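You operate a simulated robot arm through the tools that you are given. There is no shell and no other tool. Be economical: measure what you need, move in short steps, check, and stop when the job is done.

The job below is to be done with a simulated two-armed robot. You get a single attempt, and the scene is never put back.

TASK
Pack cream towel and keeper cap in the gear bag; zip it shut.
Fine: hold the bag while you draw the zip. Set down upright: keeper cap.
Where things are to end (x, y in the base frame): folded towel within 0.05 m of [0.53, -0.18]; keeper cap within 0.05 m of [0.53, -0.33].

Only the result counts: the job must be done as asked and must still hold three seconds after the hand-in. Knocking over, shifting, dropping, spilling or breaking anything else fails it. Lids that push on must go on centred and level and be pressed home; caps that screw on are set level and turned clockwise until they are tight. Flat cloth is picked up by pressing the open fingertips on it (5 to 10 N) and closing them slowly along it; thin cloth reads only 2 to 8 mm in the jaws.

THE ROBOT
Two 7-joint arms with two-finger parallel grippers on one trunk, on a base that drives. Base frame: it is fixed to the floor where the robot stands at the start and does not move with it; the origin is under the middle of the robot, x ahead of it, y to its left, z up. Readings come in m, rad, newtons and seconds.
The left shoulder is at the start at [0.07, 0.163, 1.22], the right one opposite. With the tool pointing down near the work surface each hand reaches from about 0.32 to 0.86 m from the robot's upright axis, wherever it stands, measured 20 degrees to its own side. Places, roughly: bag [0.5, -0.2, 0.8]; bag lid [0.6, -0.2, 1]; folded towel (15x11x8 cm) [0.5, 0.2, 0.8]; zip of the bag [0.4, -0.2, 0.8]. Payload 3.43 kg a hand.
Tool frame (each hand has its own): the origin (TCP) lies between the finger pads and is the grasp point; the fingertips stand 0.034 m ahead of it; z points along the fingers, y is the line along which they close. Largest opening 0.128 m; finger width 0.024, thickness 0.012; the body of the gripper, 0.048 by 0.13 m, starts 0.096 m behind the TCP.
Orientation is that of the tool frame in the base frame, as a unit quaternion [x, y, z, w]. With the fingers straight down and closing along the base's y, the tool's x points along the base's -x, its y along +y and its z along -z.

THE INTERFACE
- The arms move only by the tool jog_arm. It takes "left_series", "right_series" or both (then of equal length, played together; a hand with none holds still); each is a list of rows, each a list of 6 numbers: the shift along the tool's x, y, z in m, then the turn, a rotation vector about the tool's x, y, z in rad. In form: [[x, y, z, ax, ay, az], ...]. A call has 1 to 8 rows; each row shifts and turns the commanded pose from where the row before left it, along the tool's axes as they then stand. "left_jaw" and "right_jaw" are, for a hand that has rows, the closure, from 0 (fully open) to 1 (shut), set as the call begins (left out, the last holds). A row lasts 0.2 s, in which the tool goes at most 0.05 m and 0.15 rad; a call with a longer step from one row to the next is refused whole, and so is a gripper value outside its range. A pose out of reach is approached as far as the arm can. The call stops where the force on the tool passes 40 N (or 10 N more than at its start, if that is more) or the arm is blocked; 0.2 s more then pass. The fingers move at their own pace (about 0.153 m/s each) and stop on an object; they squeeze with about 38 N. The grip force told is the motor's: it shows also when the fingers shut on nothing. Time passes only in rows, and 0.2 s behind the last, so rows that do not move let the fingers close. The reply holds the time, the measured pose of the TCP, the force on the tool along the base axes, the opening and the grip force, in the units named above and with some noise, with the torque about the TCP (base axes, N m) and any sound that the robot's microphone picked up.
- Cameras (640 x 400 px; columns grow to the right, rows downward): "scene" is now at [0.1309, -0.0241, 1.4361]; the picture's right is [-0.29, -0.96, 0.00], its down [-0.65, 0.19, -0.74] and it looks along [0.71, -0.21, -0.68] (base axes); focal length 218 px, centre (320, 200). "left" rides on the left gripper at [0.076, 0.011, -0.16] in its tool frame; the picture's right is [-0.15, 0.99, 0.00], its down [-0.88, -0.13, -0.46] and it looks along [-0.45, -0.07, 0.89] (tool axes); focal length 234 px, centre (320, 200). "right" rides on the right gripper at [0.076, -0.011, -0.16] in its tool frame; the picture's right is [0.15, 0.99, 0.00], its down [-0.88, 0.13, -0.46] and it looks along [-0.45, 0.07, 0.89] (tool axes); focal length 234 px, centre (320, 200). There is no depth. A picture from a camera that has moved, and an enlarged one, comes with that camera's place and axes in the base frame and with its lens.
- grab_frame(camera): a new picture of that camera. The clock stands still meanwhile.
- slide_trunk(by): slides the trunk up (or, below 0, down) by that many m; the arms and the scene camera ride with it, the base frame stays. It gives what a move gives, with no picture.
- steer(legs): drives the robot by 1 to 6 legs, each [ahead, left, turn to the left] in m, m and rad, along the robot's own axes; the way and the turn of a leg run together, so that a leg with both is an arc; at most 1.5 m and 3.142 rad a leg. The arms and the cameras ride along, it lands a little off, and it stops where it bumps. It gives what a move gives.
- turn_head(pan, tilt): turns the head with the scene camera to pan (to the left, within 1.501 rad either way) and tilt (down, from -0.506 to 1.204), counted from straight ahead of the robot. It gives what a move gives.
- close_up(camera, box): a new picture of the part [left, top, right, bottom] of that camera's present view, enlarged. The clock stands still meanwhile.
- hand_in(): hands the job in; it is judged then, once.

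Go step by step. Nothing tells you exact positions but the pictures and the camera data: compare them with the known pose of the tool, close in by small moves and look again before you grip or let go. The budget is 120 turns and 100 pictures, counting those below and the enlarged ones. Unless the task says otherwise, let go and move clear before handing in, and close with one line.

The tools are called after "Request:" by a JSON object that holds its "method" and its "body". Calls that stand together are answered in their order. jog_arm: Moves the arms, as the interface text tells. Its arguments: {"type":"object","properties":{"left_series":{"type":"array"},"left_jaw":{"type":"number"},"right_series":{"type":"array"},"right_jaw":{"type":"number"}},"required":[]} The other tools are called the same way: slide_trunk (by) slides the trunk up or down; steer (legs) drives the base; turn_head (pan, tilt) turns the head that bears the scene camera; grab_frame (camera) takes a picture; close_up (camera, box) takes an enlarged picture of a part of a camera's view; hand_in () hands the job in.

At the start:

```text
time: 0.0
left_position: [0.5172, 0.0698, 1.2778]
left_tool_rot: [-0.001, 1.0, 0.0, 0.0]
left_force: [0.5, 1.1, 0.6]
left_torque: [0.01, -0.02, 0.0]
left_gripper_width: 0.1277
left_gripper_force: 0.0
right_position: [0.551, -0.4398, 1.2543]
right_tool_rot: [0.0, 1.0, 0.0, 0.0]
right_force: [0.2, -0.1, 0.3]
right_torque: [-0.02, -0.02, 0.0]
right_gripper_width: 0.1277
right_gripper_force: 0.0
trunk travel left (down, up): [-0.7, 0.24]
robot x, y, heading: [-0.0012, -0.0019, 0.002]
head pan, tilt: [-0.29, 0.742]
```

scene: 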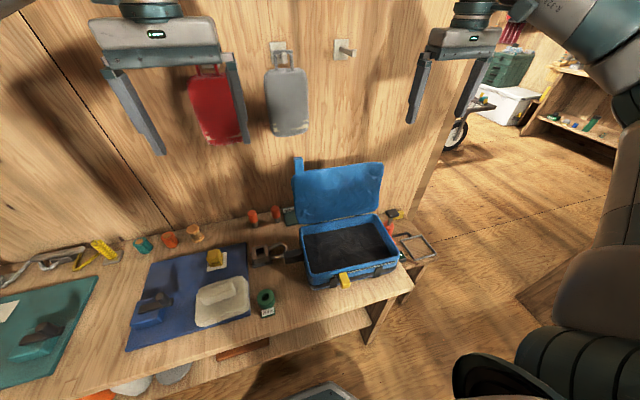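
right: 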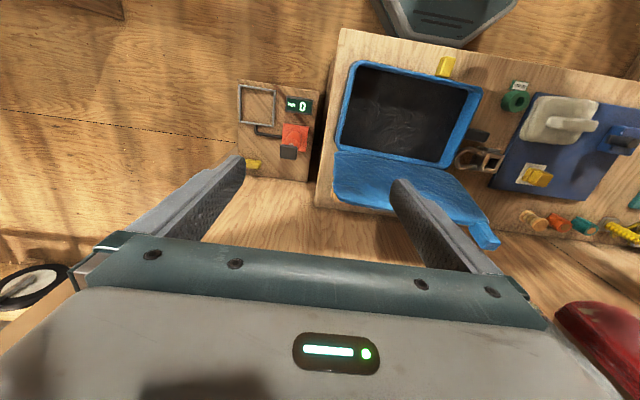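
left: 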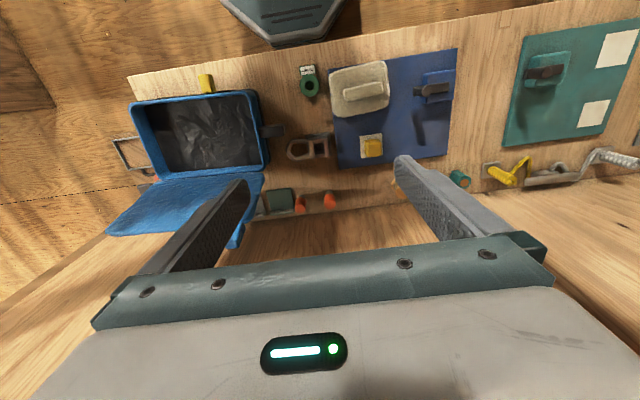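

I see the blue bag, open, with its lid up towards the wall, and a cream towel on a blue mat beside several small objects. I'll look closer to identify the keeper cap and the zip.

Request:
{"method": "close_up", "body": {"camera": "scene", "box": [240, 150, 450, 350]}}

Request:
{"method": "close_up", "body": {"camera": "scene", "box": [110, 200, 310, 360]}}

Request:
{"method": "close_up", "body": {"camera": "left", "box": [100, 40, 500, 250]}}

Request:
{"method": "close_up", "body": {"camera": "right", "box": [220, 20, 640, 270]}}

```text
2.00 times, centred on (345, 250) of scene
camera zoom: at [0.1309, -0.0241, 1.4361], right [-0.29, -0.96, 0.0], down [-0.65, 0.19, -0.74], along [0.71, -0.21, -0.68], focal length 435 px, centre (270, 100)
```

zoom: 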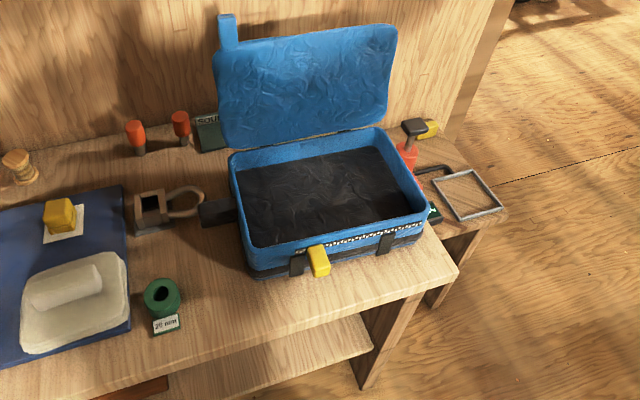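

```text
2.50 times, centred on (210, 280) of scene
camera zoom: at [0.1309, -0.0241, 1.4361], right [-0.29, -0.96, 0.0], down [-0.65, 0.19, -0.74], along [0.71, -0.21, -0.68], focal length 544 px, centre (595, 0)
```

zoom: 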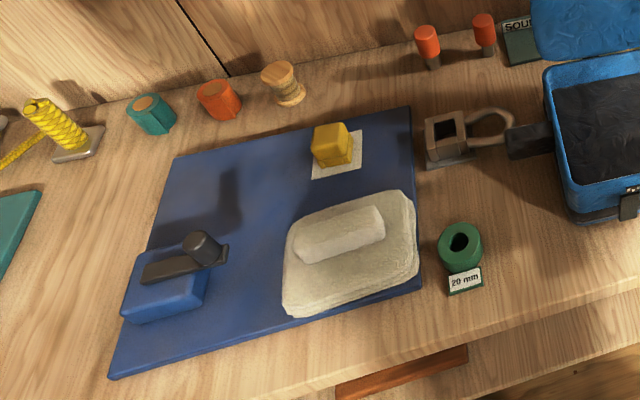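

```text
1.60 times, centred on (300, 145) of left
camera zoom: at [0.4416, 0.0811, 1.437], right [0.15, 0.99, 0.0], down [0.88, -0.13, 0.46], along [0.45, -0.07, -0.89], focal length 375 px, centre (352, 288)
```

zoom: 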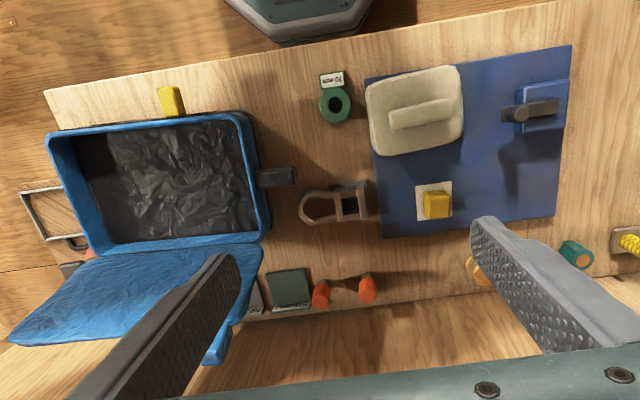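

```text
1.52 times, centred on (430, 145) of right
camera zoom: at [0.4747, -0.4499, 1.4145], right [-0.15, 0.99, 0.0], down [0.88, 0.13, 0.46], along [0.45, 0.07, -0.89], focal length 357 px, centre (152, 284)
```

zoom: 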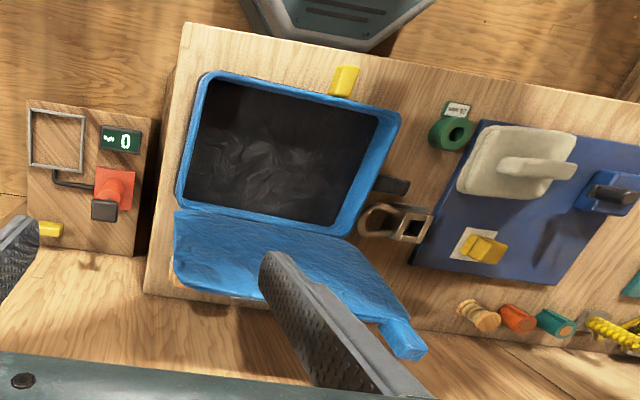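

I need a closer look at the objects on the mats to tell which is the keeper cap.

Request:
{"method": "close_up", "body": {"camera": "scene", "box": [120, 240, 260, 350]}}

Request:
{"method": "close_up", "body": {"camera": "left", "box": [320, 30, 480, 190]}}

Request:
{"method": "close_up", "body": {"camera": "scene", "box": [0, 230, 130, 390]}}

Request:
{"method": "close_up", "body": {"camera": "scene", "box": [280, 200, 440, 300]}}

```text
3.64 times, centred on (190, 295) of scene
camera zoom: at [0.1309, -0.0241, 1.4361], right [-0.29, -0.96, 0.0], down [-0.65, 0.19, -0.74], along [0.71, -0.21, -0.68], focal length 791 px, centre (793, -146)
```

zoom: 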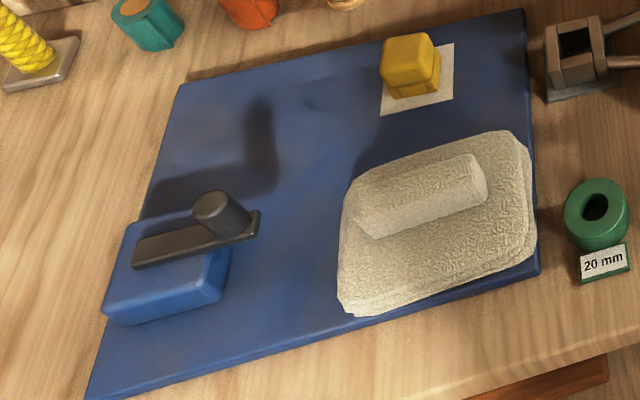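

```text
2.50 times, centred on (400, 110) of left
camera zoom: at [0.4416, 0.0811, 1.437], right [0.15, 0.99, 0.0], down [0.88, -0.13, 0.46], along [0.45, -0.07, -0.89], focal length 585 px, centre (120, 425)
```

zoom: 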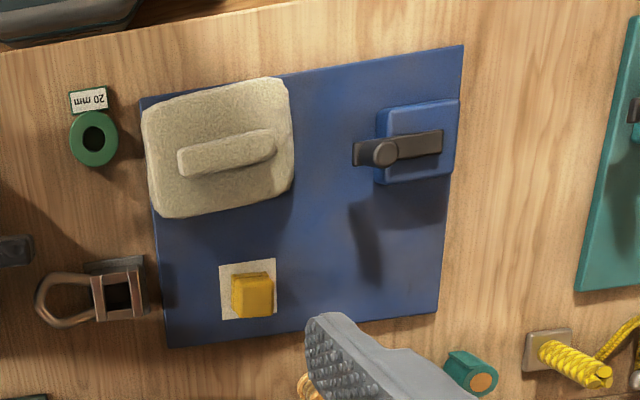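

```text
2.50 times, centred on (65, 310) of scene
camera zoom: at [0.1309, -0.0241, 1.4361], right [-0.29, -0.96, 0.0], down [-0.65, 0.19, -0.74], along [0.71, -0.21, -0.68], focal length 544 px, centre (958, -75)
```

zoom: 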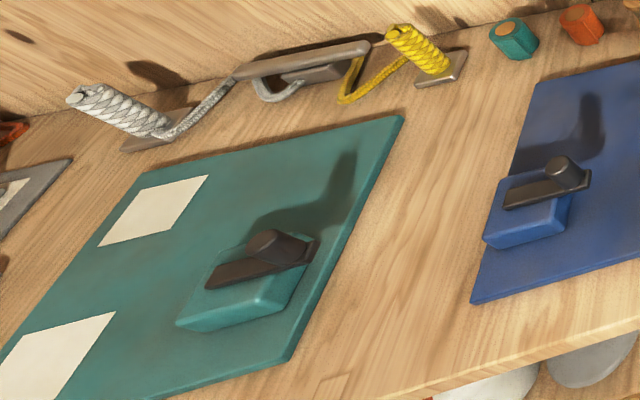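

```text
4.00 times, centred on (360, 250) of scene
camera zoom: at [0.1309, -0.0241, 1.4361], right [-0.29, -0.96, 0.0], down [-0.65, 0.19, -0.74], along [0.71, -0.21, -0.68], focal length 870 px, centre (160, 0)
```

zoom: 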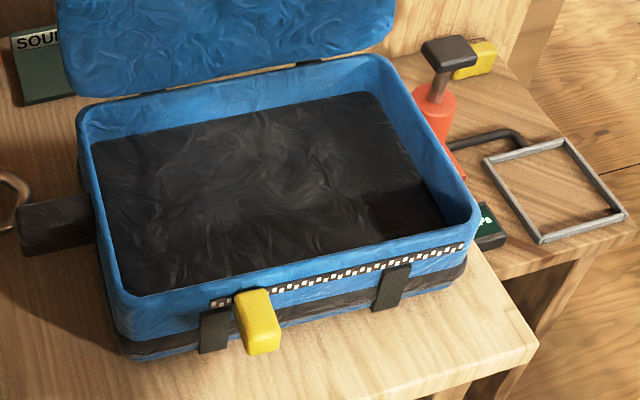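

The blue mat holds the towel, a yellow capped block on a white patch, and a clamp-like fixture. I'll lower the left hand for a closer look at these.

Request:
{"method": "jog_arm", "body": {"left_series": [[0, 0.02, 0.045, 0, 0, 0], [0, 0.02, 0.045, 0, 0, 0], [0, 0.02, 0.045, 0, 0, 0], [0, 0.02, 0.045, 0, 0, 0]]}}

Request:
{"method": "grab_frame", "body": {"camera": "left"}}

Request:
{"method": "grab_frame", "body": {"camera": "scene"}}

```text
time: 1.0
left_position: [0.5171, 0.1481, 1.0989]
left_tool_rot: [-0.002, 1.0, -0.001, 0.0]
left_force: [0.4, 0.4, 0.3]
left_torque: [-0.04, 0.03, -0.02]
left_gripper_width: 0.1283
left_gripper_force: 0.0
right_position: [0.5512, -0.4368, 1.2557]
right_tool_rot: [0.0, 1.0, -0.001, 0.0]
right_force: [0.6, 0.1, 0.4]
right_torque: [-0.01, -0.01, 0.02]
right_gripper_width: 0.1281
right_gripper_force: 0.0
trunk travel left (down, up): [-0.7, 0.24]
robot x, y, heading: [-0.0022, 0.0015, 0.003]
head pan, tilt: [-0.29, 0.742]
```

```text
88 pictures are left
camera left: at [0.442, 0.162, 1.2567], right [0.15, 0.99, 0.0], down [0.88, -0.13, 0.46], along [0.45, -0.07, -0.89], focal length 234 px, centre (320, 200)
```

left: 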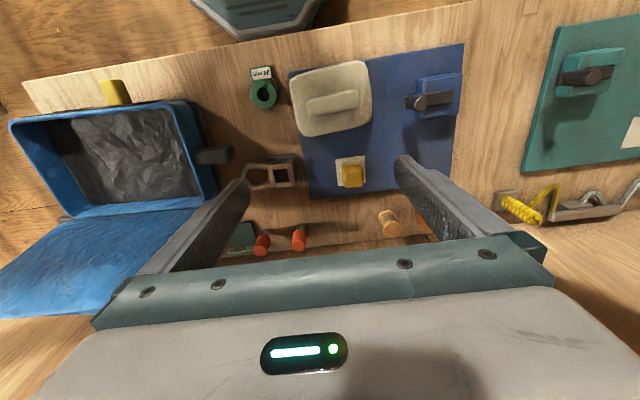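

```text
87 pictures are left
camera scene: at [0.1318, -0.022, 1.4362], right [-0.29, -0.96, 0.0], down [-0.65, 0.19, -0.74], along [0.71, -0.21, -0.68], focal length 218 px, centre (320, 200)
```

scene: 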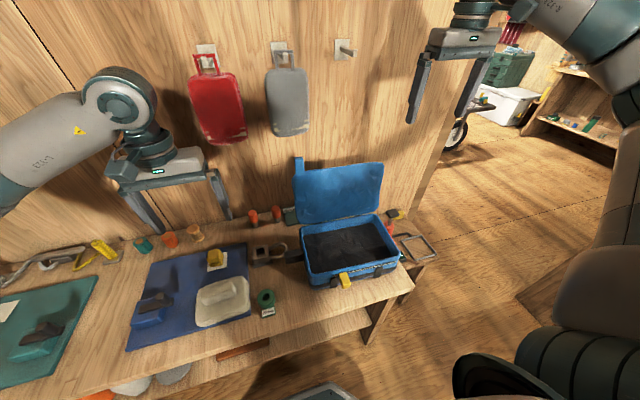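

The patches match the teal mat's two places, so the items to pack sit on patches: towel and yellow block. I'll zoom in on the yellow block.

Request:
{"method": "close_up", "body": {"camera": "left", "box": [290, 50, 470, 200]}}

Request:
{"method": "close_up", "body": {"camera": "scene", "box": [190, 235, 250, 285]}}

Request:
{"method": "close_up", "body": {"camera": "left", "box": [0, 60, 300, 250]}}

```text
2.67 times, centred on (380, 125) of left
camera zoom: at [0.442, 0.162, 1.2567], right [0.15, 0.99, 0.0], down [0.88, -0.13, 0.46], along [0.45, -0.07, -0.89], focal length 624 px, centre (160, 400)
```

zoom: 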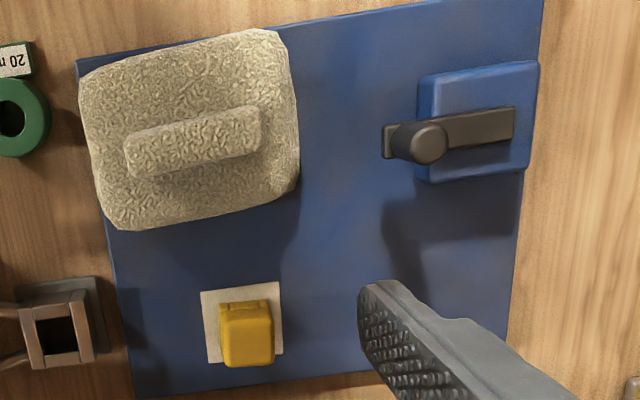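

```text
8.00 times, centred on (220, 260) of scene
camera zoom: at [0.1318, -0.022, 1.4362], right [-0.29, -0.96, 0.0], down [-0.65, 0.19, -0.74], along [0.71, -0.21, -0.68], focal length 1740 px, centre (1120, -280)
```

zoom: 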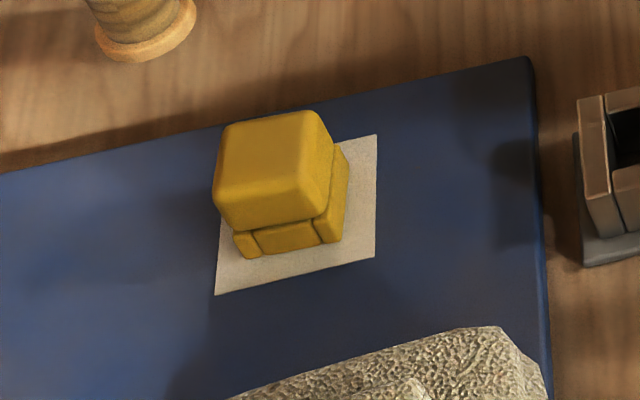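

```text
2.11 times, centred on (150, 155) of left
camera zoom: at [0.442, 0.162, 1.2567], right [0.15, 0.99, 0.0], down [0.88, -0.13, 0.46], along [0.45, -0.07, -0.89], focal length 493 px, centre (678, 295)
```

zoom: 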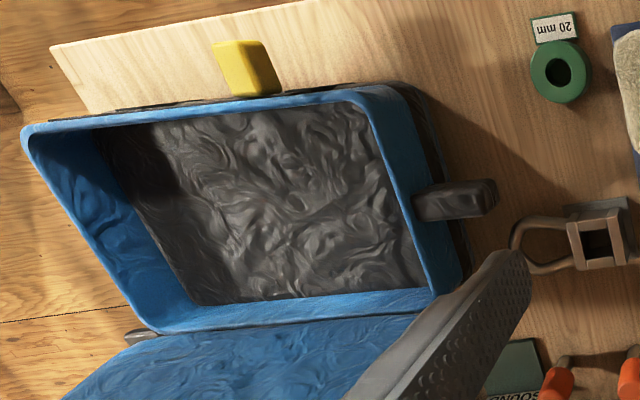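

I take the yellow block on the patch to be the keeper cap. The towel's top roll is at about (0.476, 0.175, 0.835), turned about 7°, and the bag spans x 0.44–0.63, y −0.38 to −0.085. First I'll turn the left hand so it closes across the roll.

Request:
{"method": "jog_arm", "body": {"left_series": [[0, 0, 0.015, 0, 0, 0.145], [0, 0, 0.015, 0, 0, 0.145], [0, 0, 0.015, 0, 0, 0.145], [0, 0, 0.015, 0, 0, 0.145], [0, 0, 0.015, 0, 0, 0.145], [0, 0, 0.015, 0, 0, 0.145], [0, 0, 0.015, 0, 0, 0.145], [0, 0, 0.015, 0, 0, 0.145]]}}

Request:
{"method": "jog_arm", "body": {"left_series": [[0, 0, 0, 0, 0, 0.145], [0, 0, 0, 0, 0, 0.145], [0.015, -0.02, 0, 0, 0, 0], [0.015, -0.02, 0, 0, 0, 0]]}}

Request:
{"method": "grab_frame", "body": {"camera": "left"}}

Request:
{"method": "grab_frame", "body": {"camera": "scene"}}

```text
time: 2.8
left_position: [0.5186, 0.1481, 0.977]
left_tool_rot: [0.548, 0.837, 0.0, 0.0]
left_force: [0.3, -0.8, -0.6]
left_torque: [-0.02, -0.03, 0.0]
left_gripper_width: 0.128
left_gripper_force: 0.1
right_position: [0.5502, -0.4398, 1.2558]
right_tool_rot: [0.0, 1.0, 0.0, 0.0]
right_force: [-0.3, -0.7, 0.5]
right_torque: [0.0, 0.02, -0.01]
right_gripper_width: 0.1281
right_gripper_force: 0.0
trunk travel left (down, up): [-0.7, 0.24]
robot x, y, heading: [0.0004, -0.0031, -0.001]
head pan, tilt: [-0.29, 0.742]
```

```text
time: 3.8
left_position: [0.4513, 0.1636, 0.9814]
left_tool_rot: [0.622, 0.783, 0.005, 0.007]
left_force: [0.0, 0.7, -0.3]
left_torque: [0.04, -0.01, -0.01]
left_gripper_width: 0.1279
left_gripper_force: 0.0
left hand out of reach, approached as far as the arm can: row 2
right_position: [0.5499, -0.4389, 1.2554]
right_tool_rot: [0.0, 1.0, 0.0, 0.0]
right_force: [-0.6, 0.3, 0.4]
right_torque: [-0.01, 0.01, -0.01]
right_gripper_width: 0.1279
right_gripper_force: 0.1
trunk travel left (down, up): [-0.7, 0.24]
robot x, y, heading: [-0.0013, 0.0018, -0.0]
head pan, tilt: [-0.29, 0.742]
```

```text
83 pictures are left
camera left: at [0.4427, 0.2404, 1.1408], right [1.0, 0.08, 0.02], down [0.06, -0.89, 0.46], along [0.05, -0.45, -0.89], focal length 234 px, centre (320, 200)
```

left: 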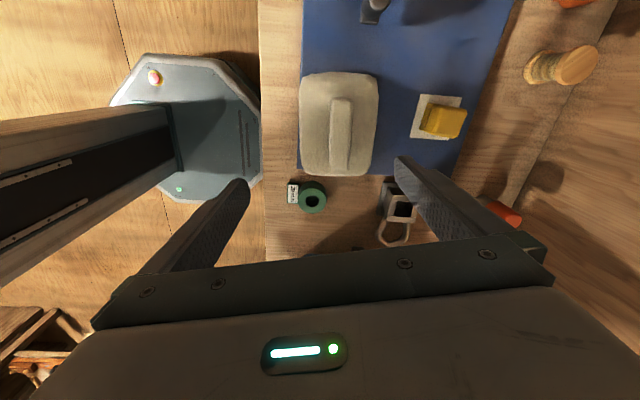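

```text
82 pictures are left
camera scene: at [0.1304, -0.0233, 1.4362], right [-0.29, -0.96, 0.0], down [-0.65, 0.19, -0.74], along [0.71, -0.21, -0.68], focal length 218 px, centre (320, 200)
```

scene: 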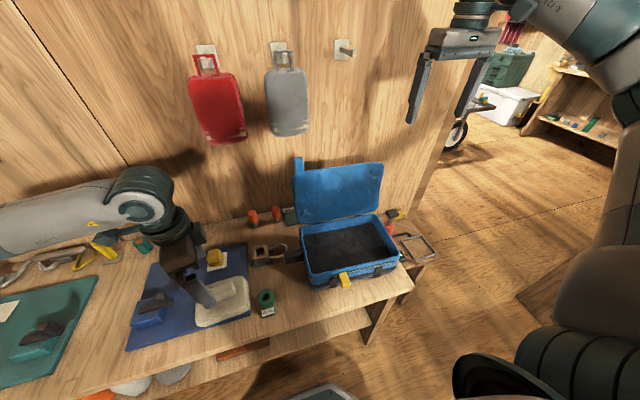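

The wrist limit is near 77°, but the roll is already aligned with the jaws in the hand's view. I'll back the turn off slightly and move over the roll.

Request:
{"method": "jog_arm", "body": {"left_series": [[0, 0, 0, 0, 0, -0.12], [0, 0, 0.02, 0, 0, 0], [0, 0, 0.02, 0, 0, 0], [0, 0, 0, 0, 0, 0]]}}

```text
time: 4.8
left_position: [0.4532, 0.1643, 0.9412]
left_tool_rot: [0.573, 0.819, 0.006, 0.006]
left_force: [-0.9, -0.2, 0.2]
left_torque: [0.03, 0.0, 0.0]
left_gripper_width: 0.1281
left_gripper_force: 0.1
right_position: [0.5499, -0.4394, 1.2555]
right_tool_rot: [0.0, 1.0, 0.0, 0.0]
right_force: [-0.8, 0.2, 0.6]
right_torque: [0.01, 0.03, -0.02]
right_gripper_width: 0.1279
right_gripper_force: 0.1
trunk travel left (down, up): [-0.7, 0.24]
robot x, y, heading: [-0.0001, -0.004, -0.0]
head pan, tilt: [-0.29, 0.742]
```

Request:
{"method": "jog_arm", "body": {"left_series": [[0, 0, 0, 0, 0, 0.09], [0.01, 0.028, 0.02, 0, 0, 0], [0, 0, 0.02, 0, 0, 0], [0, 0, 0, 0, 0, 0]]}}

Request:
{"method": "grab_frame", "body": {"camera": "left"}}

Request:
{"method": "close_up", "body": {"camera": "scene", "box": [120, 220, 300, 340]}}

```text
time: 5.8
left_position: [0.4778, 0.1825, 0.9015]
left_tool_rot: [0.61, 0.792, 0.006, 0.007]
left_force: [-0.5, -0.2, 0.7]
left_torque: [0.01, 0.0, 0.0]
left_gripper_width: 0.128
left_gripper_force: 0.0
right_position: [0.5503, -0.4389, 1.2554]
right_tool_rot: [0.0, 1.0, 0.0, 0.0]
right_force: [1.3, 0.0, -0.4]
right_torque: [0.01, 0.02, 0.02]
right_gripper_width: 0.128
right_gripper_force: 0.0
trunk travel left (down, up): [-0.7, 0.24]
robot x, y, heading: [-0.0016, -0.0023, 0.002]
head pan, tilt: [-0.29, 0.742]
```

```text
81 pictures are left
camera left: at [0.4669, 0.2585, 1.0613], right [0.99, 0.11, 0.02], down [0.09, -0.89, 0.46], along [0.07, -0.45, -0.89], focal length 234 px, centre (320, 200)
```

left: 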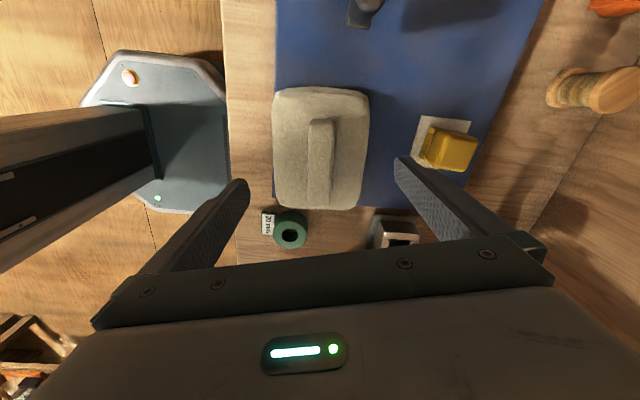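

```text
3.33 times, centred on (210, 280) of scene
camera zoom: at [0.1309, -0.0238, 1.4361], right [-0.29, -0.96, 0.0], down [-0.65, 0.19, -0.74], along [0.71, -0.21, -0.68], focal length 725 px, centre (687, -67)
```

zoom: 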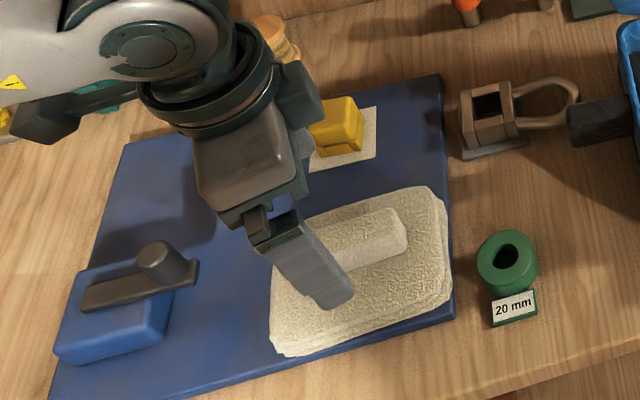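

Hand is centred over the roll. I'll part-close the jaws so the fingers straddle only the roll, then descend gently.

Request:
{"method": "jog_arm", "body": {"left_series": [[0, 0, 0.01, 0, 0, 0], [0, 0, 0.01, 0, 0, 0], [0, 0, 0.01, 0, 0, 0], [0, 0, 0.01, 0, 0, 0]], "left_jaw": 0.55}}

Request:
{"method": "grab_frame", "body": {"camera": "left"}}

Request:
{"method": "close_up", "body": {"camera": "scene", "box": [160, 250, 270, 340]}}

```text
time: 6.8
left_position: [0.4779, 0.1808, 0.8616]
left_tool_rot: [0.61, 0.792, 0.006, 0.007]
left_force: [-0.2, 0.1, -0.1]
left_torque: [0.02, 0.02, 0.0]
left_gripper_width: 0.058
left_gripper_force: 0.0
right_position: [0.5506, -0.4396, 1.2556]
right_tool_rot: [-0.001, 1.0, 0.0, 0.0]
right_force: [-0.5, 0.2, -0.1]
right_torque: [0.01, 0.03, -0.03]
right_gripper_width: 0.1281
right_gripper_force: 0.0
trunk travel left (down, up): [-0.7, 0.24]
robot x, y, heading: [0.0014, -0.0033, 0.002]
head pan, tilt: [-0.29, 0.742]
```

```text
79 pictures are left
camera left: at [0.4673, 0.2573, 1.0211], right [0.99, 0.11, 0.02], down [0.09, -0.89, 0.46], along [0.07, -0.45, -0.89], focal length 234 px, centre (320, 200)
```

left: 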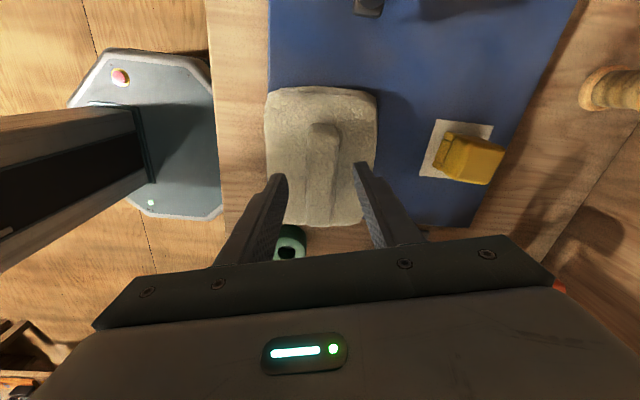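

```text
4.44 times, centred on (215, 295) of scene
camera zoom: at [0.1311, -0.024, 1.4361], right [-0.29, -0.96, 0.0], down [-0.65, 0.19, -0.74], along [0.71, -0.21, -0.68], focal length 967 px, centre (787, -222)
```

zoom: 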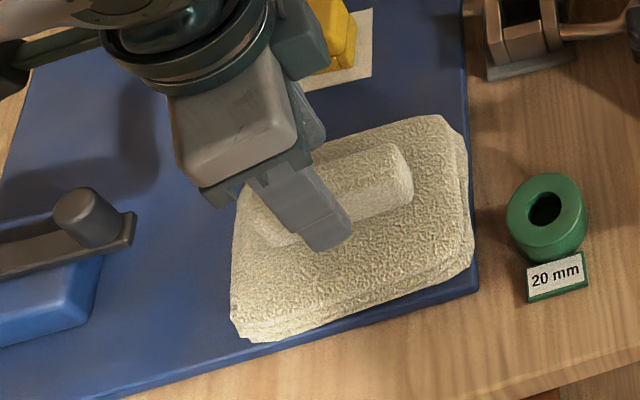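

Request:
{"method": "jog_arm", "body": {"left_series": [[-0.004, 0, 0.006, 0, 0, 0], [0, 0, 0.006, 0, 0, 0], [0, 0, 0.005, 0, 0, 0], [0, 0, 0, 0, 0, 0]]}}

```text
time: 7.8
left_position: [0.4784, 0.1779, 0.8446]
left_tool_rot: [0.61, 0.792, 0.005, 0.006]
left_force: [0.6, 0.0, -0.4]
left_torque: [-0.03, 0.03, -0.02]
left_gripper_width: 0.0576
left_gripper_force: 0.1
right_position: [0.55, -0.4406, 1.2558]
right_tool_rot: [0.0, 1.0, 0.001, 0.0]
right_force: [0.4, 0.1, -0.3]
right_torque: [-0.01, -0.04, 0.01]
right_gripper_width: 0.1278
right_gripper_force: 0.0
trunk travel left (down, up): [-0.7, 0.24]
robot x, y, heading: [0.0009, 0.0013, 0.002]
head pan, tilt: [-0.29, 0.742]
```

Request:
{"method": "jog_arm", "body": {"left_series": [[0, 0, 0.005, 0, 0, 0], [0, 0, 0.005, 0, 0, 0], [0, 0, 0.004, 0, 0, 0], [0, 0, 0, 0, 0, 0]]}}

Request:
{"method": "close_up", "body": {"camera": "scene", "box": [160, 250, 270, 340]}}

```text
time: 8.8
left_position: [0.4796, 0.177, 0.832]
left_tool_rot: [0.61, 0.792, 0.006, 0.006]
left_force: [0.0, -0.7, -0.1]
left_torque: [-0.02, 0.02, 0.0]
left_gripper_width: 0.0579
left_gripper_force: 0.0
right_position: [0.5504, -0.4396, 1.2549]
right_tool_rot: [0.001, 1.0, 0.0, 0.0]
right_force: [0.0, 0.3, -0.1]
right_torque: [0.02, 0.0, -0.03]
right_gripper_width: 0.1279
right_gripper_force: 0.2
trunk travel left (down, up): [-0.7, 0.24]
robot x, y, heading: [0.001, -0.003, 0.007]
head pan, tilt: [-0.29, 0.742]
```

```text
4.44 times, centred on (215, 295) of scene
camera zoom: at [0.1309, -0.0241, 1.4361], right [-0.29, -0.96, 0.0], down [-0.65, 0.19, -0.74], along [0.71, -0.21, -0.68], focal length 967 px, centre (787, -222)
```

zoom: 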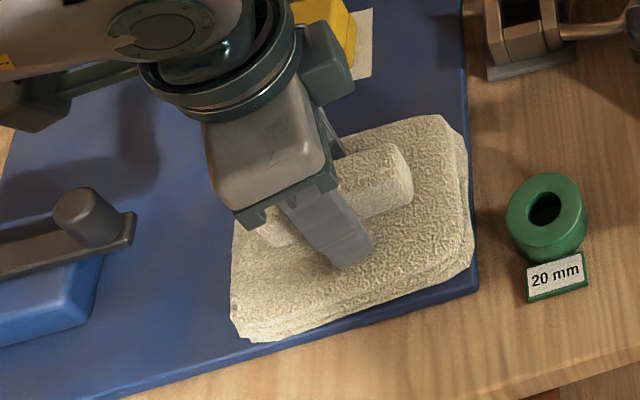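

Request:
{"method": "jog_arm", "body": {"left_series": [[0, 0, 0.005, 0, 0, 0], [0, 0, 0.004, 0, 0, 0], [0, 0, 0, 0, 0, 0]]}}

```text
time: 9.4
left_position: [0.4812, 0.1773, 0.8286]
left_tool_rot: [0.61, 0.792, 0.008, 0.01]
left_force: [-7.5, 4.9, 30.8]
left_torque: [0.09, 1.35, -0.19]
left_gripper_width: 0.0601
left_gripper_force: 2.2
right_position: [0.5501, -0.439, 1.2564]
right_tool_rot: [0.0, 1.0, 0.0, 0.001]
right_force: [0.8, -0.5, 0.0]
right_torque: [0.02, 0.02, 0.0]
right_gripper_width: 0.1281
right_gripper_force: 0.1
trunk travel left (down, up): [-0.7, 0.24]
robot x, y, heading: [-0.0008, 0.0004, -0.002]
head pan, tilt: [-0.29, 0.742]
stopped in row 3 (left hand): the force on the tool passed its limit at 45 N (the readings are from after the stop); the commanded pose is now the measured one
```

The fingertips have reached the towel body. I'll back off 3 mm and close on the roll.

Request:
{"method": "jog_arm", "body": {"left_series": [[0, 0, -0.004, 0, 0, 0], [0, 0, 0, 0, 0, 0]]}}

Request:
{"method": "jog_arm", "body": {"left_series": [[0, 0, 0, 0, 0, 0], [0, 0, 0, 0, 0, 0], [0, 0, 0, 0, 0, 0]], "left_jaw": 1}}

```text
time: 10.0
left_position: [0.4812, 0.1771, 0.829]
left_tool_rot: [0.611, 0.792, 0.007, 0.009]
left_force: [1.1, 0.5, 0.9]
left_torque: [0.02, -0.01, 0.0]
left_gripper_width: 0.0575
left_gripper_force: 0.0
right_position: [0.5495, -0.438, 1.255]
right_tool_rot: [0.0, 1.0, 0.0, 0.0]
right_force: [-0.4, -0.6, -0.5]
right_torque: [-0.03, 0.0, -0.01]
right_gripper_width: 0.1281
right_gripper_force: 0.1
trunk travel left (down, up): [-0.7, 0.24]
robot x, y, heading: [0.0009, 0.0012, 0.004]
head pan, tilt: [-0.29, 0.742]
```

```text
time: 10.8
left_position: [0.482, 0.1771, 0.8297]
left_tool_rot: [0.61, 0.792, 0.007, 0.009]
left_force: [1.0, 1.4, 4.5]
left_torque: [-0.11, 0.31, -0.12]
left_gripper_width: 0.0254
left_gripper_force: 37.9
right_position: [0.5519, -0.4395, 1.2566]
right_tool_rot: [0.0, 1.0, 0.001, 0.0]
right_force: [0.1, 0.4, -0.2]
right_torque: [0.05, -0.01, -0.03]
right_gripper_width: 0.1281
right_gripper_force: 0.1
trunk travel left (down, up): [-0.7, 0.24]
robot x, y, heading: [0.0024, 0.001, -0.0]
head pan, tilt: [-0.29, 0.742]
```

Request:
{"method": "jog_arm", "body": {"left_series": [[0, 0, -0.01, 0, 0, 0], [0, 0, -0.02, 0, 0, 0], [0, 0, -0.02, 0, 0, 0], [0, 0, -0.025, 0, 0, 0], [0, 0, -0.025, 0, 0, 0], [0, 0, -0.025, 0, 0, 0], [0, 0, -0.025, 0, 0, 0]]}}

Request:
{"method": "grab_frame", "body": {"camera": "scene"}}

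```text
time: 12.4
left_position: [0.4775, 0.1772, 0.9796]
left_tool_rot: [0.61, 0.792, 0.007, 0.009]
left_force: [-0.6, -0.4, -1.6]
left_torque: [-0.02, -0.03, -0.05]
left_gripper_width: 0.0256
left_gripper_force: 38.1
right_position: [0.5506, -0.4384, 1.2555]
right_tool_rot: [0.0, 1.0, 0.0, 0.001]
right_force: [-0.4, -0.3, -0.4]
right_torque: [-0.02, 0.01, 0.04]
right_gripper_width: 0.1279
right_gripper_force: 0.1
trunk travel left (down, up): [-0.7, 0.24]
robot x, y, heading: [0.0011, 0.0031, -0.003]
head pan, tilt: [-0.29, 0.742]
```

```text
76 pictures are left
camera scene: at [0.1306, -0.0241, 1.4361], right [-0.29, -0.96, 0.0], down [-0.65, 0.19, -0.74], along [0.71, -0.21, -0.68], focal length 218 px, centre (320, 200)
```

scene: 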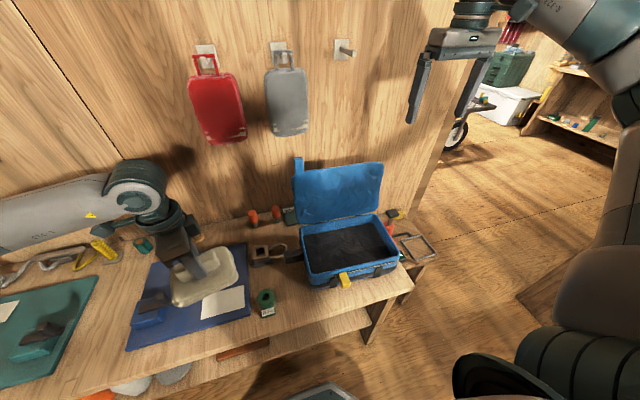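

Towel is held and a white patch shows beneath it, which confirms the reading. Now I'll carry it over the bag.

Request:
{"method": "jog_arm", "body": {"left_series": [[-0.0454, -0.0053, 0, 0, 0, 0], [-0.0454, -0.0053, 0, 0, 0, 0], [-0.0454, -0.0053, 0, 0, 0, 0], [-0.0454, -0.0053, 0, 0, 0, 0], [-0.0454, -0.0053, 0, 0, 0, 0], [-0.0454, -0.0053, 0, 0, 0, 0], [-0.0454, -0.0053, 0, 0, 0, 0], [-0.0454, -0.0053, 0, 0, 0, 0]]}}

Request:
{"method": "grab_frame", "body": {"camera": "scene"}}

Request:
{"method": "grab_frame", "body": {"camera": "left"}}

Request:
{"method": "grab_frame", "body": {"camera": "right"}}

```text
time: 14.2
left_position: [0.531, -0.1856, 0.9823]
left_tool_rot: [0.61, 0.792, 0.007, 0.009]
left_force: [0.5, -0.9, -1.1]
left_torque: [0.02, 0.0, 0.02]
left_gripper_width: 0.0256
left_gripper_force: 37.9
right_position: [0.5512, -0.4425, 1.2537]
right_tool_rot: [0.001, 1.0, 0.0, 0.001]
right_force: [0.4, 0.1, 0.1]
right_torque: [0.05, -0.02, 0.01]
right_gripper_width: 0.128
right_gripper_force: 0.0
trunk travel left (down, up): [-0.7, 0.24]
robot x, y, heading: [0.0021, -0.0018, -0.002]
head pan, tilt: [-0.29, 0.742]
```

```text
75 pictures are left
camera scene: at [0.1307, -0.0266, 1.436], right [-0.29, -0.96, 0.0], down [-0.65, 0.19, -0.74], along [0.71, -0.21, -0.68], focal length 218 px, centre (320, 200)
```

scene: 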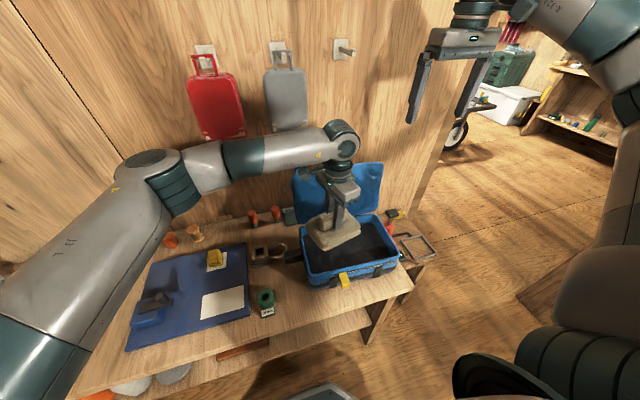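

```text
74 pictures are left
camera left: at [0.518, -0.1098, 1.1407], right [0.99, 0.11, 0.02], down [0.09, -0.89, 0.46], along [0.07, -0.45, -0.89], focal length 234 px, centre (320, 200)
```

left: 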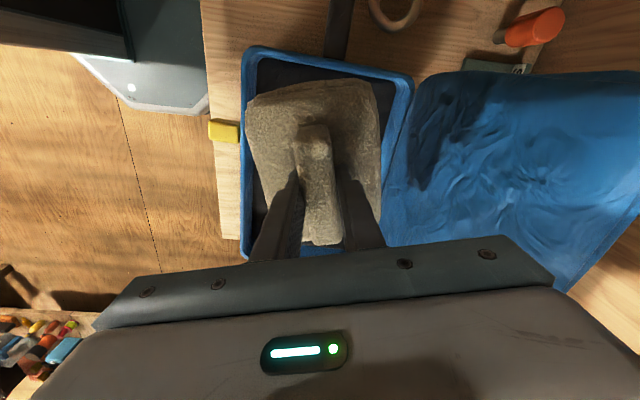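

```text
73 pictures are left
camera right: at [0.4748, -0.4521, 1.4136], right [-0.15, 0.99, 0.0], down [0.88, 0.13, 0.46], along [0.45, 0.07, -0.89], focal length 234 px, centre (320, 200)
```

right: 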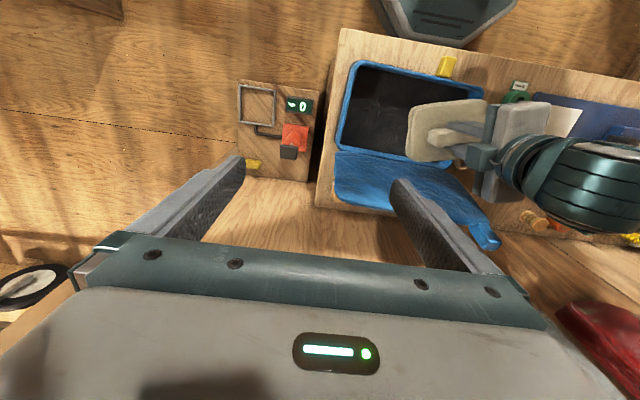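

The towel sits about 10° skewed to the bag. I'll try turning it a little more before lowering.

Request:
{"method": "jog_arm", "body": {"left_series": [[0, 0, 0, 0, 0, 0.07], [0, 0, 0, 0, 0, 0.07], [-0.01, 0, 0, 0, 0, 0]]}}

Request:
{"method": "grab_frame", "body": {"camera": "left"}}

```text
time: 15.0
left_position: [0.5325, -0.1947, 0.9825]
left_tool_rot: [0.637, 0.771, 0.007, 0.009]
left_force: [-1.2, 0.9, -1.2]
left_torque: [0.0, 0.02, -0.03]
left_gripper_width: 0.0255
left_gripper_force: 38.4
left hand out of reach, approached as far as the arm can: row 2
right_position: [0.5507, -0.4403, 1.2551]
right_tool_rot: [0.0, 1.0, -0.001, 0.001]
right_force: [0.3, 0.2, -0.2]
right_torque: [0.02, -0.01, 0.0]
right_gripper_width: 0.1281
right_gripper_force: 0.1
trunk travel left (down, up): [-0.7, 0.24]
robot x, y, heading: [-0.0009, -0.0007, 0.002]
head pan, tilt: [-0.29, 0.742]
```

```text
72 pictures are left
camera left: at [0.5256, -0.1175, 1.1406], right [1.0, 0.04, 0.02], down [0.03, -0.89, 0.46], along [0.04, -0.46, -0.89], focal length 234 px, centre (320, 200)
```

left: 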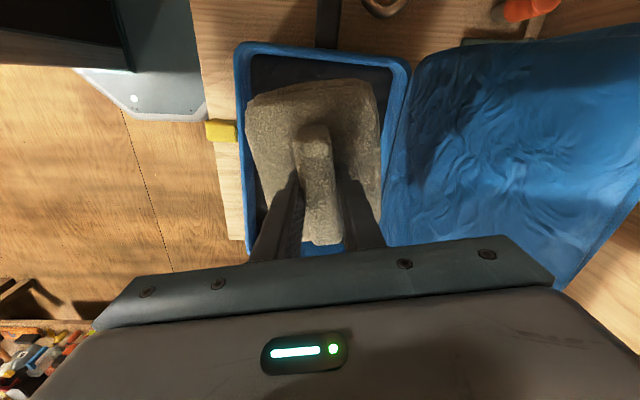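

The towel now clears the rim on all sides, so I'll lower it in.

Request:
{"method": "jog_arm", "body": {"left_series": [[0, 0, 0.02, 0, 0, 0], [0, 0, 0.02, 0, 0, 0], [0, 0, 0.02, 0, 0, 0], [0, 0, 0.02, 0, 0, 0], [0, 0, 0.015, 0, 0, 0], [0, 0, 0.01, 0, 0, 0], [0, 0, 0.008, 0, 0, 0], [0, 0, 0.006, 0, 0, 0]]}}

Request:
{"method": "grab_frame", "body": {"camera": "left"}}

Request:
{"method": "close_up", "body": {"camera": "scene", "box": [270, 150, 430, 300]}}

```text
time: 16.8
left_position: [0.5343, -0.1942, 0.861]
left_tool_rot: [0.637, 0.771, 0.007, 0.008]
left_force: [-0.5, 0.6, -1.8]
left_torque: [0.01, 0.03, 0.03]
left_gripper_width: 0.0255
left_gripper_force: 37.7
right_position: [0.5506, -0.4398, 1.2546]
right_tool_rot: [-0.001, 1.0, 0.0, 0.0]
right_force: [-1.3, -0.9, -0.3]
right_torque: [-0.03, 0.0, 0.0]
right_gripper_width: 0.128
right_gripper_force: 0.0
trunk travel left (down, up): [-0.7, 0.24]
robot x, y, heading: [-0.0019, -0.0015, -0.001]
head pan, tilt: [-0.29, 0.742]
```

```text
71 pictures are left
camera left: at [0.5284, -0.1172, 1.0214], right [1.0, 0.04, 0.02], down [0.03, -0.89, 0.46], along [0.04, -0.46, -0.89], focal length 234 px, centre (320, 200)
```

left: 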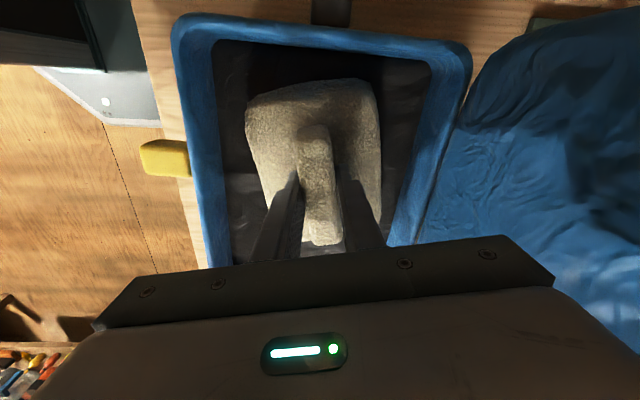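

```text
2.67 times, centred on (350, 225) of scene
camera zoom: at [0.1311, -0.0241, 1.4361], right [-0.29, -0.96, 0.0], down [-0.65, 0.19, -0.74], along [0.71, -0.21, -0.68], focal length 580 px, centre (240, 133)
```

zoom: 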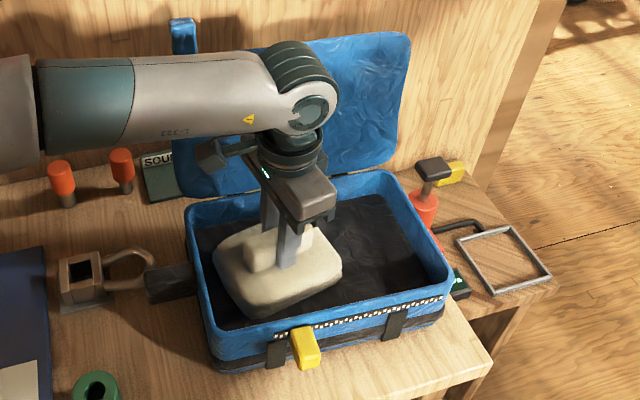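

Request:
{"method": "jog_arm", "body": {"left_series": [[0, 0, 0.005, 0, 0, 0], [0, 0, 0.005, 0, 0, 0], [0, 0, 0.004, 0, 0, 0], [0, 0, 0.004, 0, 0, 0], [0, 0, 0, 0, 0, 0]]}}

```text
time: 18.0
left_position: [0.5349, -0.1937, 0.8435]
left_tool_rot: [0.637, 0.771, 0.009, 0.009]
left_force: [-0.6, 0.9, -1.3]
left_torque: [0.0, 0.05, -0.02]
left_gripper_width: 0.0256
left_gripper_force: 38.2
right_position: [0.5507, -0.4389, 1.2554]
right_tool_rot: [0.001, 1.0, 0.0, 0.0]
right_force: [-0.3, -0.2, 0.3]
right_torque: [-0.02, 0.01, -0.01]
right_gripper_width: 0.1279
right_gripper_force: 0.1
trunk travel left (down, up): [-0.7, 0.24]
robot x, y, heading: [0.0003, -0.0013, 0.0]
head pan, tilt: [-0.29, 0.742]
```

Request:
{"method": "jog_arm", "body": {"left_series": [[0, 0, 0.004, 0, 0, 0], [0, 0, 0.003, 0, 0, 0], [0, 0, 0.003, 0, 0, 0], [0, 0, 0, 0, 0, 0]]}}

```text
time: 19.0
left_position: [0.5352, -0.195, 0.8343]
left_tool_rot: [0.638, 0.77, 0.007, 0.009]
left_force: [0.2, -0.2, -1.9]
left_torque: [0.03, 0.0, 0.01]
left_gripper_width: 0.0257
left_gripper_force: 38.1
right_position: [0.5512, -0.4392, 1.2555]
right_tool_rot: [0.0, 1.0, 0.0, 0.0]
right_force: [0.2, -0.5, -0.6]
right_torque: [0.0, -0.05, 0.01]
right_gripper_width: 0.1281
right_gripper_force: 0.0
trunk travel left (down, up): [-0.7, 0.24]
robot x, y, heading: [0.0019, -0.0026, 0.002]
head pan, tilt: [-0.29, 0.742]
```

Request:
{"method": "jog_arm", "body": {"left_series": [[0, 0, 0.003, 0, 0, 0], [0, 0, 0.003, 0, 0, 0], [0, 0, 0.003, 0, 0, 0], [0, 0, 0, 0, 0, 0]]}}

```text
time: 20.0
left_position: [0.5363, -0.1948, 0.8259]
left_tool_rot: [0.637, 0.771, 0.007, 0.009]
left_force: [0.7, 1.1, 6.9]
left_torque: [-0.38, 0.35, -0.02]
left_gripper_width: 0.0255
left_gripper_force: 38.1
right_position: [0.551, -0.4394, 1.2561]
right_tool_rot: [0.0, 1.0, 0.001, 0.0]
right_force: [0.3, 0.8, -0.3]
right_torque: [0.02, 0.01, 0.02]
right_gripper_width: 0.1281
right_gripper_force: 0.2
trunk travel left (down, up): [-0.7, 0.24]
robot x, y, heading: [0.0002, 0.004, -0.004]
head pan, tilt: [-0.29, 0.742]
```

Contact with the bag floor. Releasing and lifting off.

Request:
{"method": "jog_arm", "body": {"left_series": [[0, 0, 0, 0, 0, 0], [0, 0, 0, 0, 0, 0], [0, 0, -0.01, 0, 0, 0], [0, 0, -0.02, 0, 0, 0], [0, 0, -0.03, 0, 0, 0], [0, 0, -0.04, 0, 0, 0], [0, 0, -0.04, 0, 0, 0]], "left_jaw": 0.5}}

Request:
{"method": "grab_frame", "body": {"camera": "left"}}

Request:
{"method": "close_up", "body": {"camera": "scene", "box": [270, 150, 430, 300]}}

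```text
time: 21.6
left_position: [0.5311, -0.1947, 0.9656]
left_tool_rot: [0.637, 0.771, 0.007, 0.01]
left_force: [-0.3, -0.2, -0.2]
left_torque: [0.0, -0.01, 0.0]
left_gripper_width: 0.0639
left_gripper_force: 0.1
right_position: [0.5489, -0.4399, 1.2544]
right_tool_rot: [0.0, 1.0, 0.0, 0.0]
right_force: [0.1, 0.7, -0.7]
right_torque: [0.0, -0.06, 0.01]
right_gripper_width: 0.1278
right_gripper_force: 0.0
trunk travel left (down, up): [-0.7, 0.24]
robot x, y, heading: [0.0014, -0.0012, -0.003]
head pan, tilt: [-0.29, 0.742]
```

```text
69 pictures are left
camera left: at [0.5253, -0.1172, 1.1245], right [1.0, 0.04, 0.02], down [0.03, -0.89, 0.46], along [0.04, -0.46, -0.89], focal length 234 px, centre (320, 200)
```

left: 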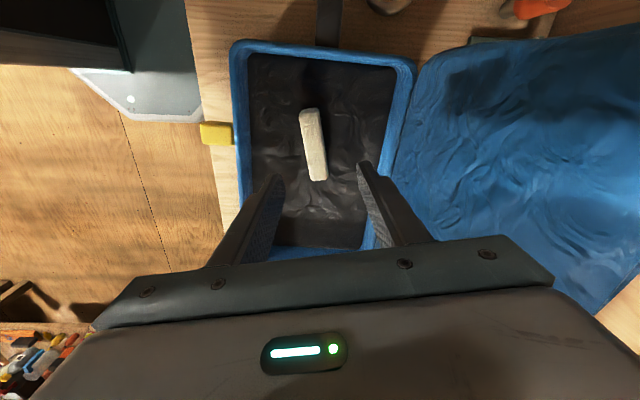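

```text
2.67 times, centred on (350, 225) of scene
camera zoom: at [0.1302, -0.0239, 1.4361], right [-0.29, -0.96, 0.0], down [-0.65, 0.19, -0.74], along [0.71, -0.21, -0.68], focal length 580 px, centre (240, 133)
```

zoom: 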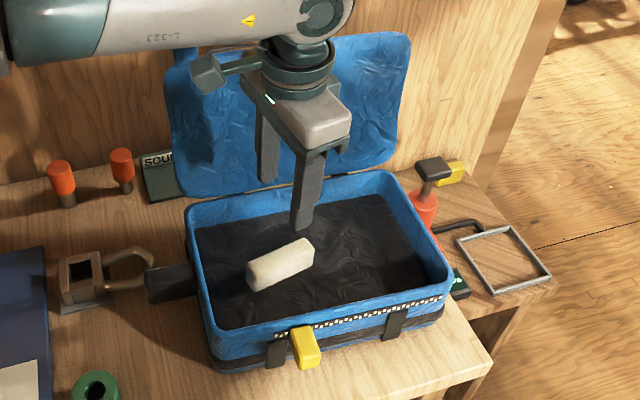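

The towel is seated with its roll at about (0.526, −0.194). I take the yellow cap to be at about (0.635, 0.206), so I'll bring the left hand back over it, moving along y first and then x.

Request:
{"method": "jog_arm", "body": {"left_series": [[0.048, 0.009, 0, 0, 0, 0], [0.048, 0.009, 0, 0, 0, 0], [0.048, 0.009, 0, 0, 0, 0], [0.048, 0.009, 0, 0, 0, 0], [0.048, 0.009, 0, 0, 0, 0], [0.048, 0.009, 0, 0, 0, 0], [0.048, 0.009, 0, 0, 0, 0], [0.044, 0.009, 0, 0, 0, 0]], "left_jaw": 0.35}}

Request:
{"method": "jog_arm", "body": {"left_series": [[0, 0.03, 0, 0, 0, 0], [-0.01, 0.04, 0, 0, 0, 0], [0, 0, 0, 0, 0, 0]]}}

Request:
{"method": "grab_frame", "body": {"camera": "left"}}

Request:
{"method": "close_up", "body": {"camera": "scene", "box": [140, 180, 300, 320]}}

```text
time: 23.4
left_position: [0.5303, 0.063, 0.9653]
left_tool_rot: [0.636, 0.772, 0.008, 0.01]
left_force: [-0.7, 0.3, 0.2]
left_torque: [-0.01, 0.01, -0.03]
left_gripper_width: 0.083
left_gripper_force: 0.1
left hand out of reach, approached as far as the arm can: row 6, 7, 8
right_position: [0.5494, -0.4377, 1.2556]
right_tool_rot: [0.0, 1.0, 0.0, 0.0]
right_force: [-0.1, -0.2, -0.2]
right_torque: [0.02, 0.0, 0.01]
right_gripper_width: 0.1282
right_gripper_force: 0.0
trunk travel left (down, up): [-0.7, 0.24]
robot x, y, heading: [0.0002, 0.0024, 0.001]
head pan, tilt: [-0.29, 0.742]
```

```text
time: 24.2
left_position: [0.5297, 0.0603, 0.9639]
left_tool_rot: [0.636, 0.771, 0.008, 0.009]
left_force: [-0.1, 0.3, -1.0]
left_torque: [-0.02, 0.0, 0.03]
left_gripper_width: 0.0831
left_gripper_force: 0.1
left hand out of reach, approached as far as the arm can: row 1, 2
right_position: [0.5513, -0.4393, 1.2556]
right_tool_rot: [0.0, 1.0, 0.001, 0.001]
right_force: [0.1, 0.3, -0.4]
right_torque: [-0.04, -0.01, 0.02]
right_gripper_width: 0.1284
right_gripper_force: 0.1
trunk travel left (down, up): [-0.7, 0.24]
robot x, y, heading: [-0.002, -0.0048, 0.001]
head pan, tilt: [-0.29, 0.742]
```

```text
67 pictures are left
camera left: at [0.5232, 0.139, 1.1237], right [1.0, 0.04, 0.02], down [0.03, -0.89, 0.46], along [0.04, -0.46, -0.89], focal length 234 px, centre (320, 200)
```

left: 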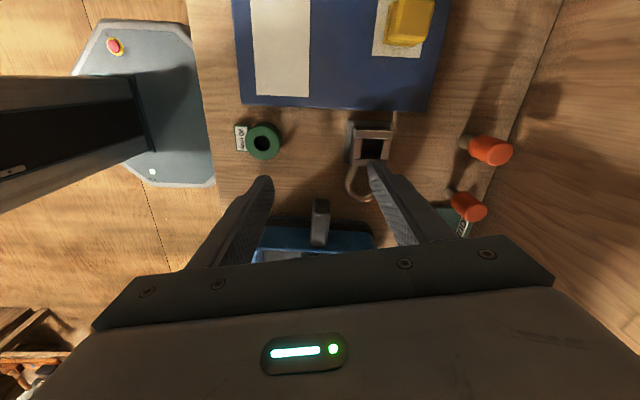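

```text
2.86 times, centred on (220, 250) of scene
camera zoom: at [0.131, -0.0241, 1.4361], right [-0.29, -0.96, 0.0], down [-0.65, 0.19, -0.74], along [0.71, -0.21, -0.68], focal length 622 px, centre (606, 57)
```

zoom: 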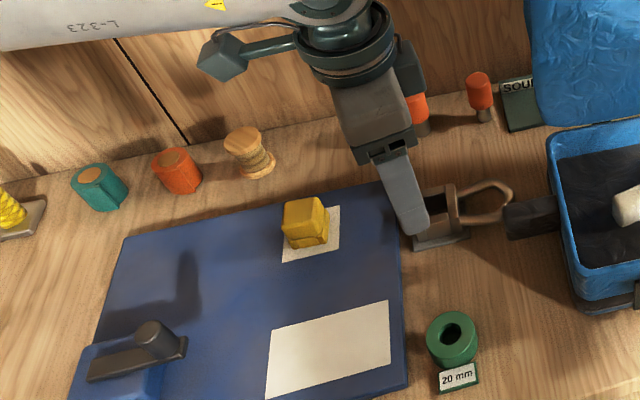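

The wrist limit blocks this yaw here, so I'll turn the hand back to close along y (matching the cap's about 7° skew) and re-approach.

Request:
{"method": "jog_arm", "body": {"left_series": [[0, 0, 0, 0, 0, -0.145], [0, 0, 0, 0, 0, -0.145], [0, 0, 0, 0, 0, -0.145], [0, 0, 0, 0, 0, -0.145], [0, 0, 0, 0, 0, -0.145], [0, 0, 0, 0, 0, -0.145], [0, 0, 0, 0, 0, -0.145], [0, 0, 0, 0, 0, -0.145]]}}

Request:
{"method": "jog_arm", "body": {"left_series": [[0, 0, 0, 0, 0, -0.115], [0, 0, 0, 0, 0, -0.115], [0, 0, 0, 0, 0, -0.115], [0, 0.045, 0, 0, 0, 0], [0, 0.045, 0, 0, 0, 0], [-0.03, 0.035, 0, 0, 0, 0]]}}

Request:
{"method": "grab_frame", "body": {"camera": "left"}}

```text
time: 26.0
left_position: [0.5306, 0.0606, 0.9631]
left_tool_rot: [0.11, 0.994, 0.001, 0.01]
left_force: [-1.0, 0.0, 0.1]
left_torque: [-0.02, 0.0, -0.01]
left_gripper_width: 0.083
left_gripper_force: 0.0
right_position: [0.5505, -0.4391, 1.2557]
right_tool_rot: [0.001, 1.0, 0.0, 0.0]
right_force: [-0.2, -0.4, 0.1]
right_torque: [0.02, 0.01, 0.02]
right_gripper_width: 0.128
right_gripper_force: 0.1
trunk travel left (down, up): [-0.7, 0.24]
robot x, y, heading: [0.0025, -0.0012, 0.002]
head pan, tilt: [-0.29, 0.742]
```

```text
time: 27.4
left_position: [0.5443, 0.1898, 0.9625]
left_tool_rot: [-0.061, 0.998, -0.001, 0.011]
left_force: [-0.3, 0.0, -0.3]
left_torque: [-0.03, 0.0, 0.03]
left_gripper_width: 0.0832
left_gripper_force: 0.1
right_position: [0.5507, -0.439, 1.2553]
right_tool_rot: [0.0, 1.0, 0.0, 0.0]
right_force: [0.6, 0.5, -0.4]
right_torque: [-0.04, 0.02, 0.01]
right_gripper_width: 0.128
right_gripper_force: 0.0
trunk travel left (down, up): [-0.7, 0.24]
robot x, y, heading: [0.0001, -0.0035, 0.001]
head pan, tilt: [-0.29, 0.742]
```

```text
65 pictures are left
camera left: at [0.4648, 0.1925, 1.1213], right [0.02, 1.0, 0.0], down [0.88, -0.02, 0.47], along [0.47, -0.01, -0.88], focal length 234 px, centre (320, 200)
```

left: 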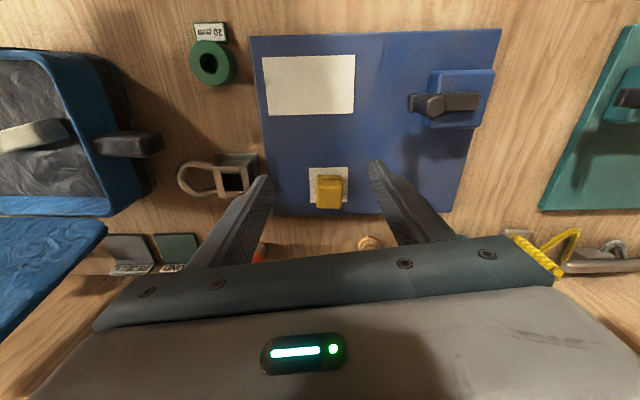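

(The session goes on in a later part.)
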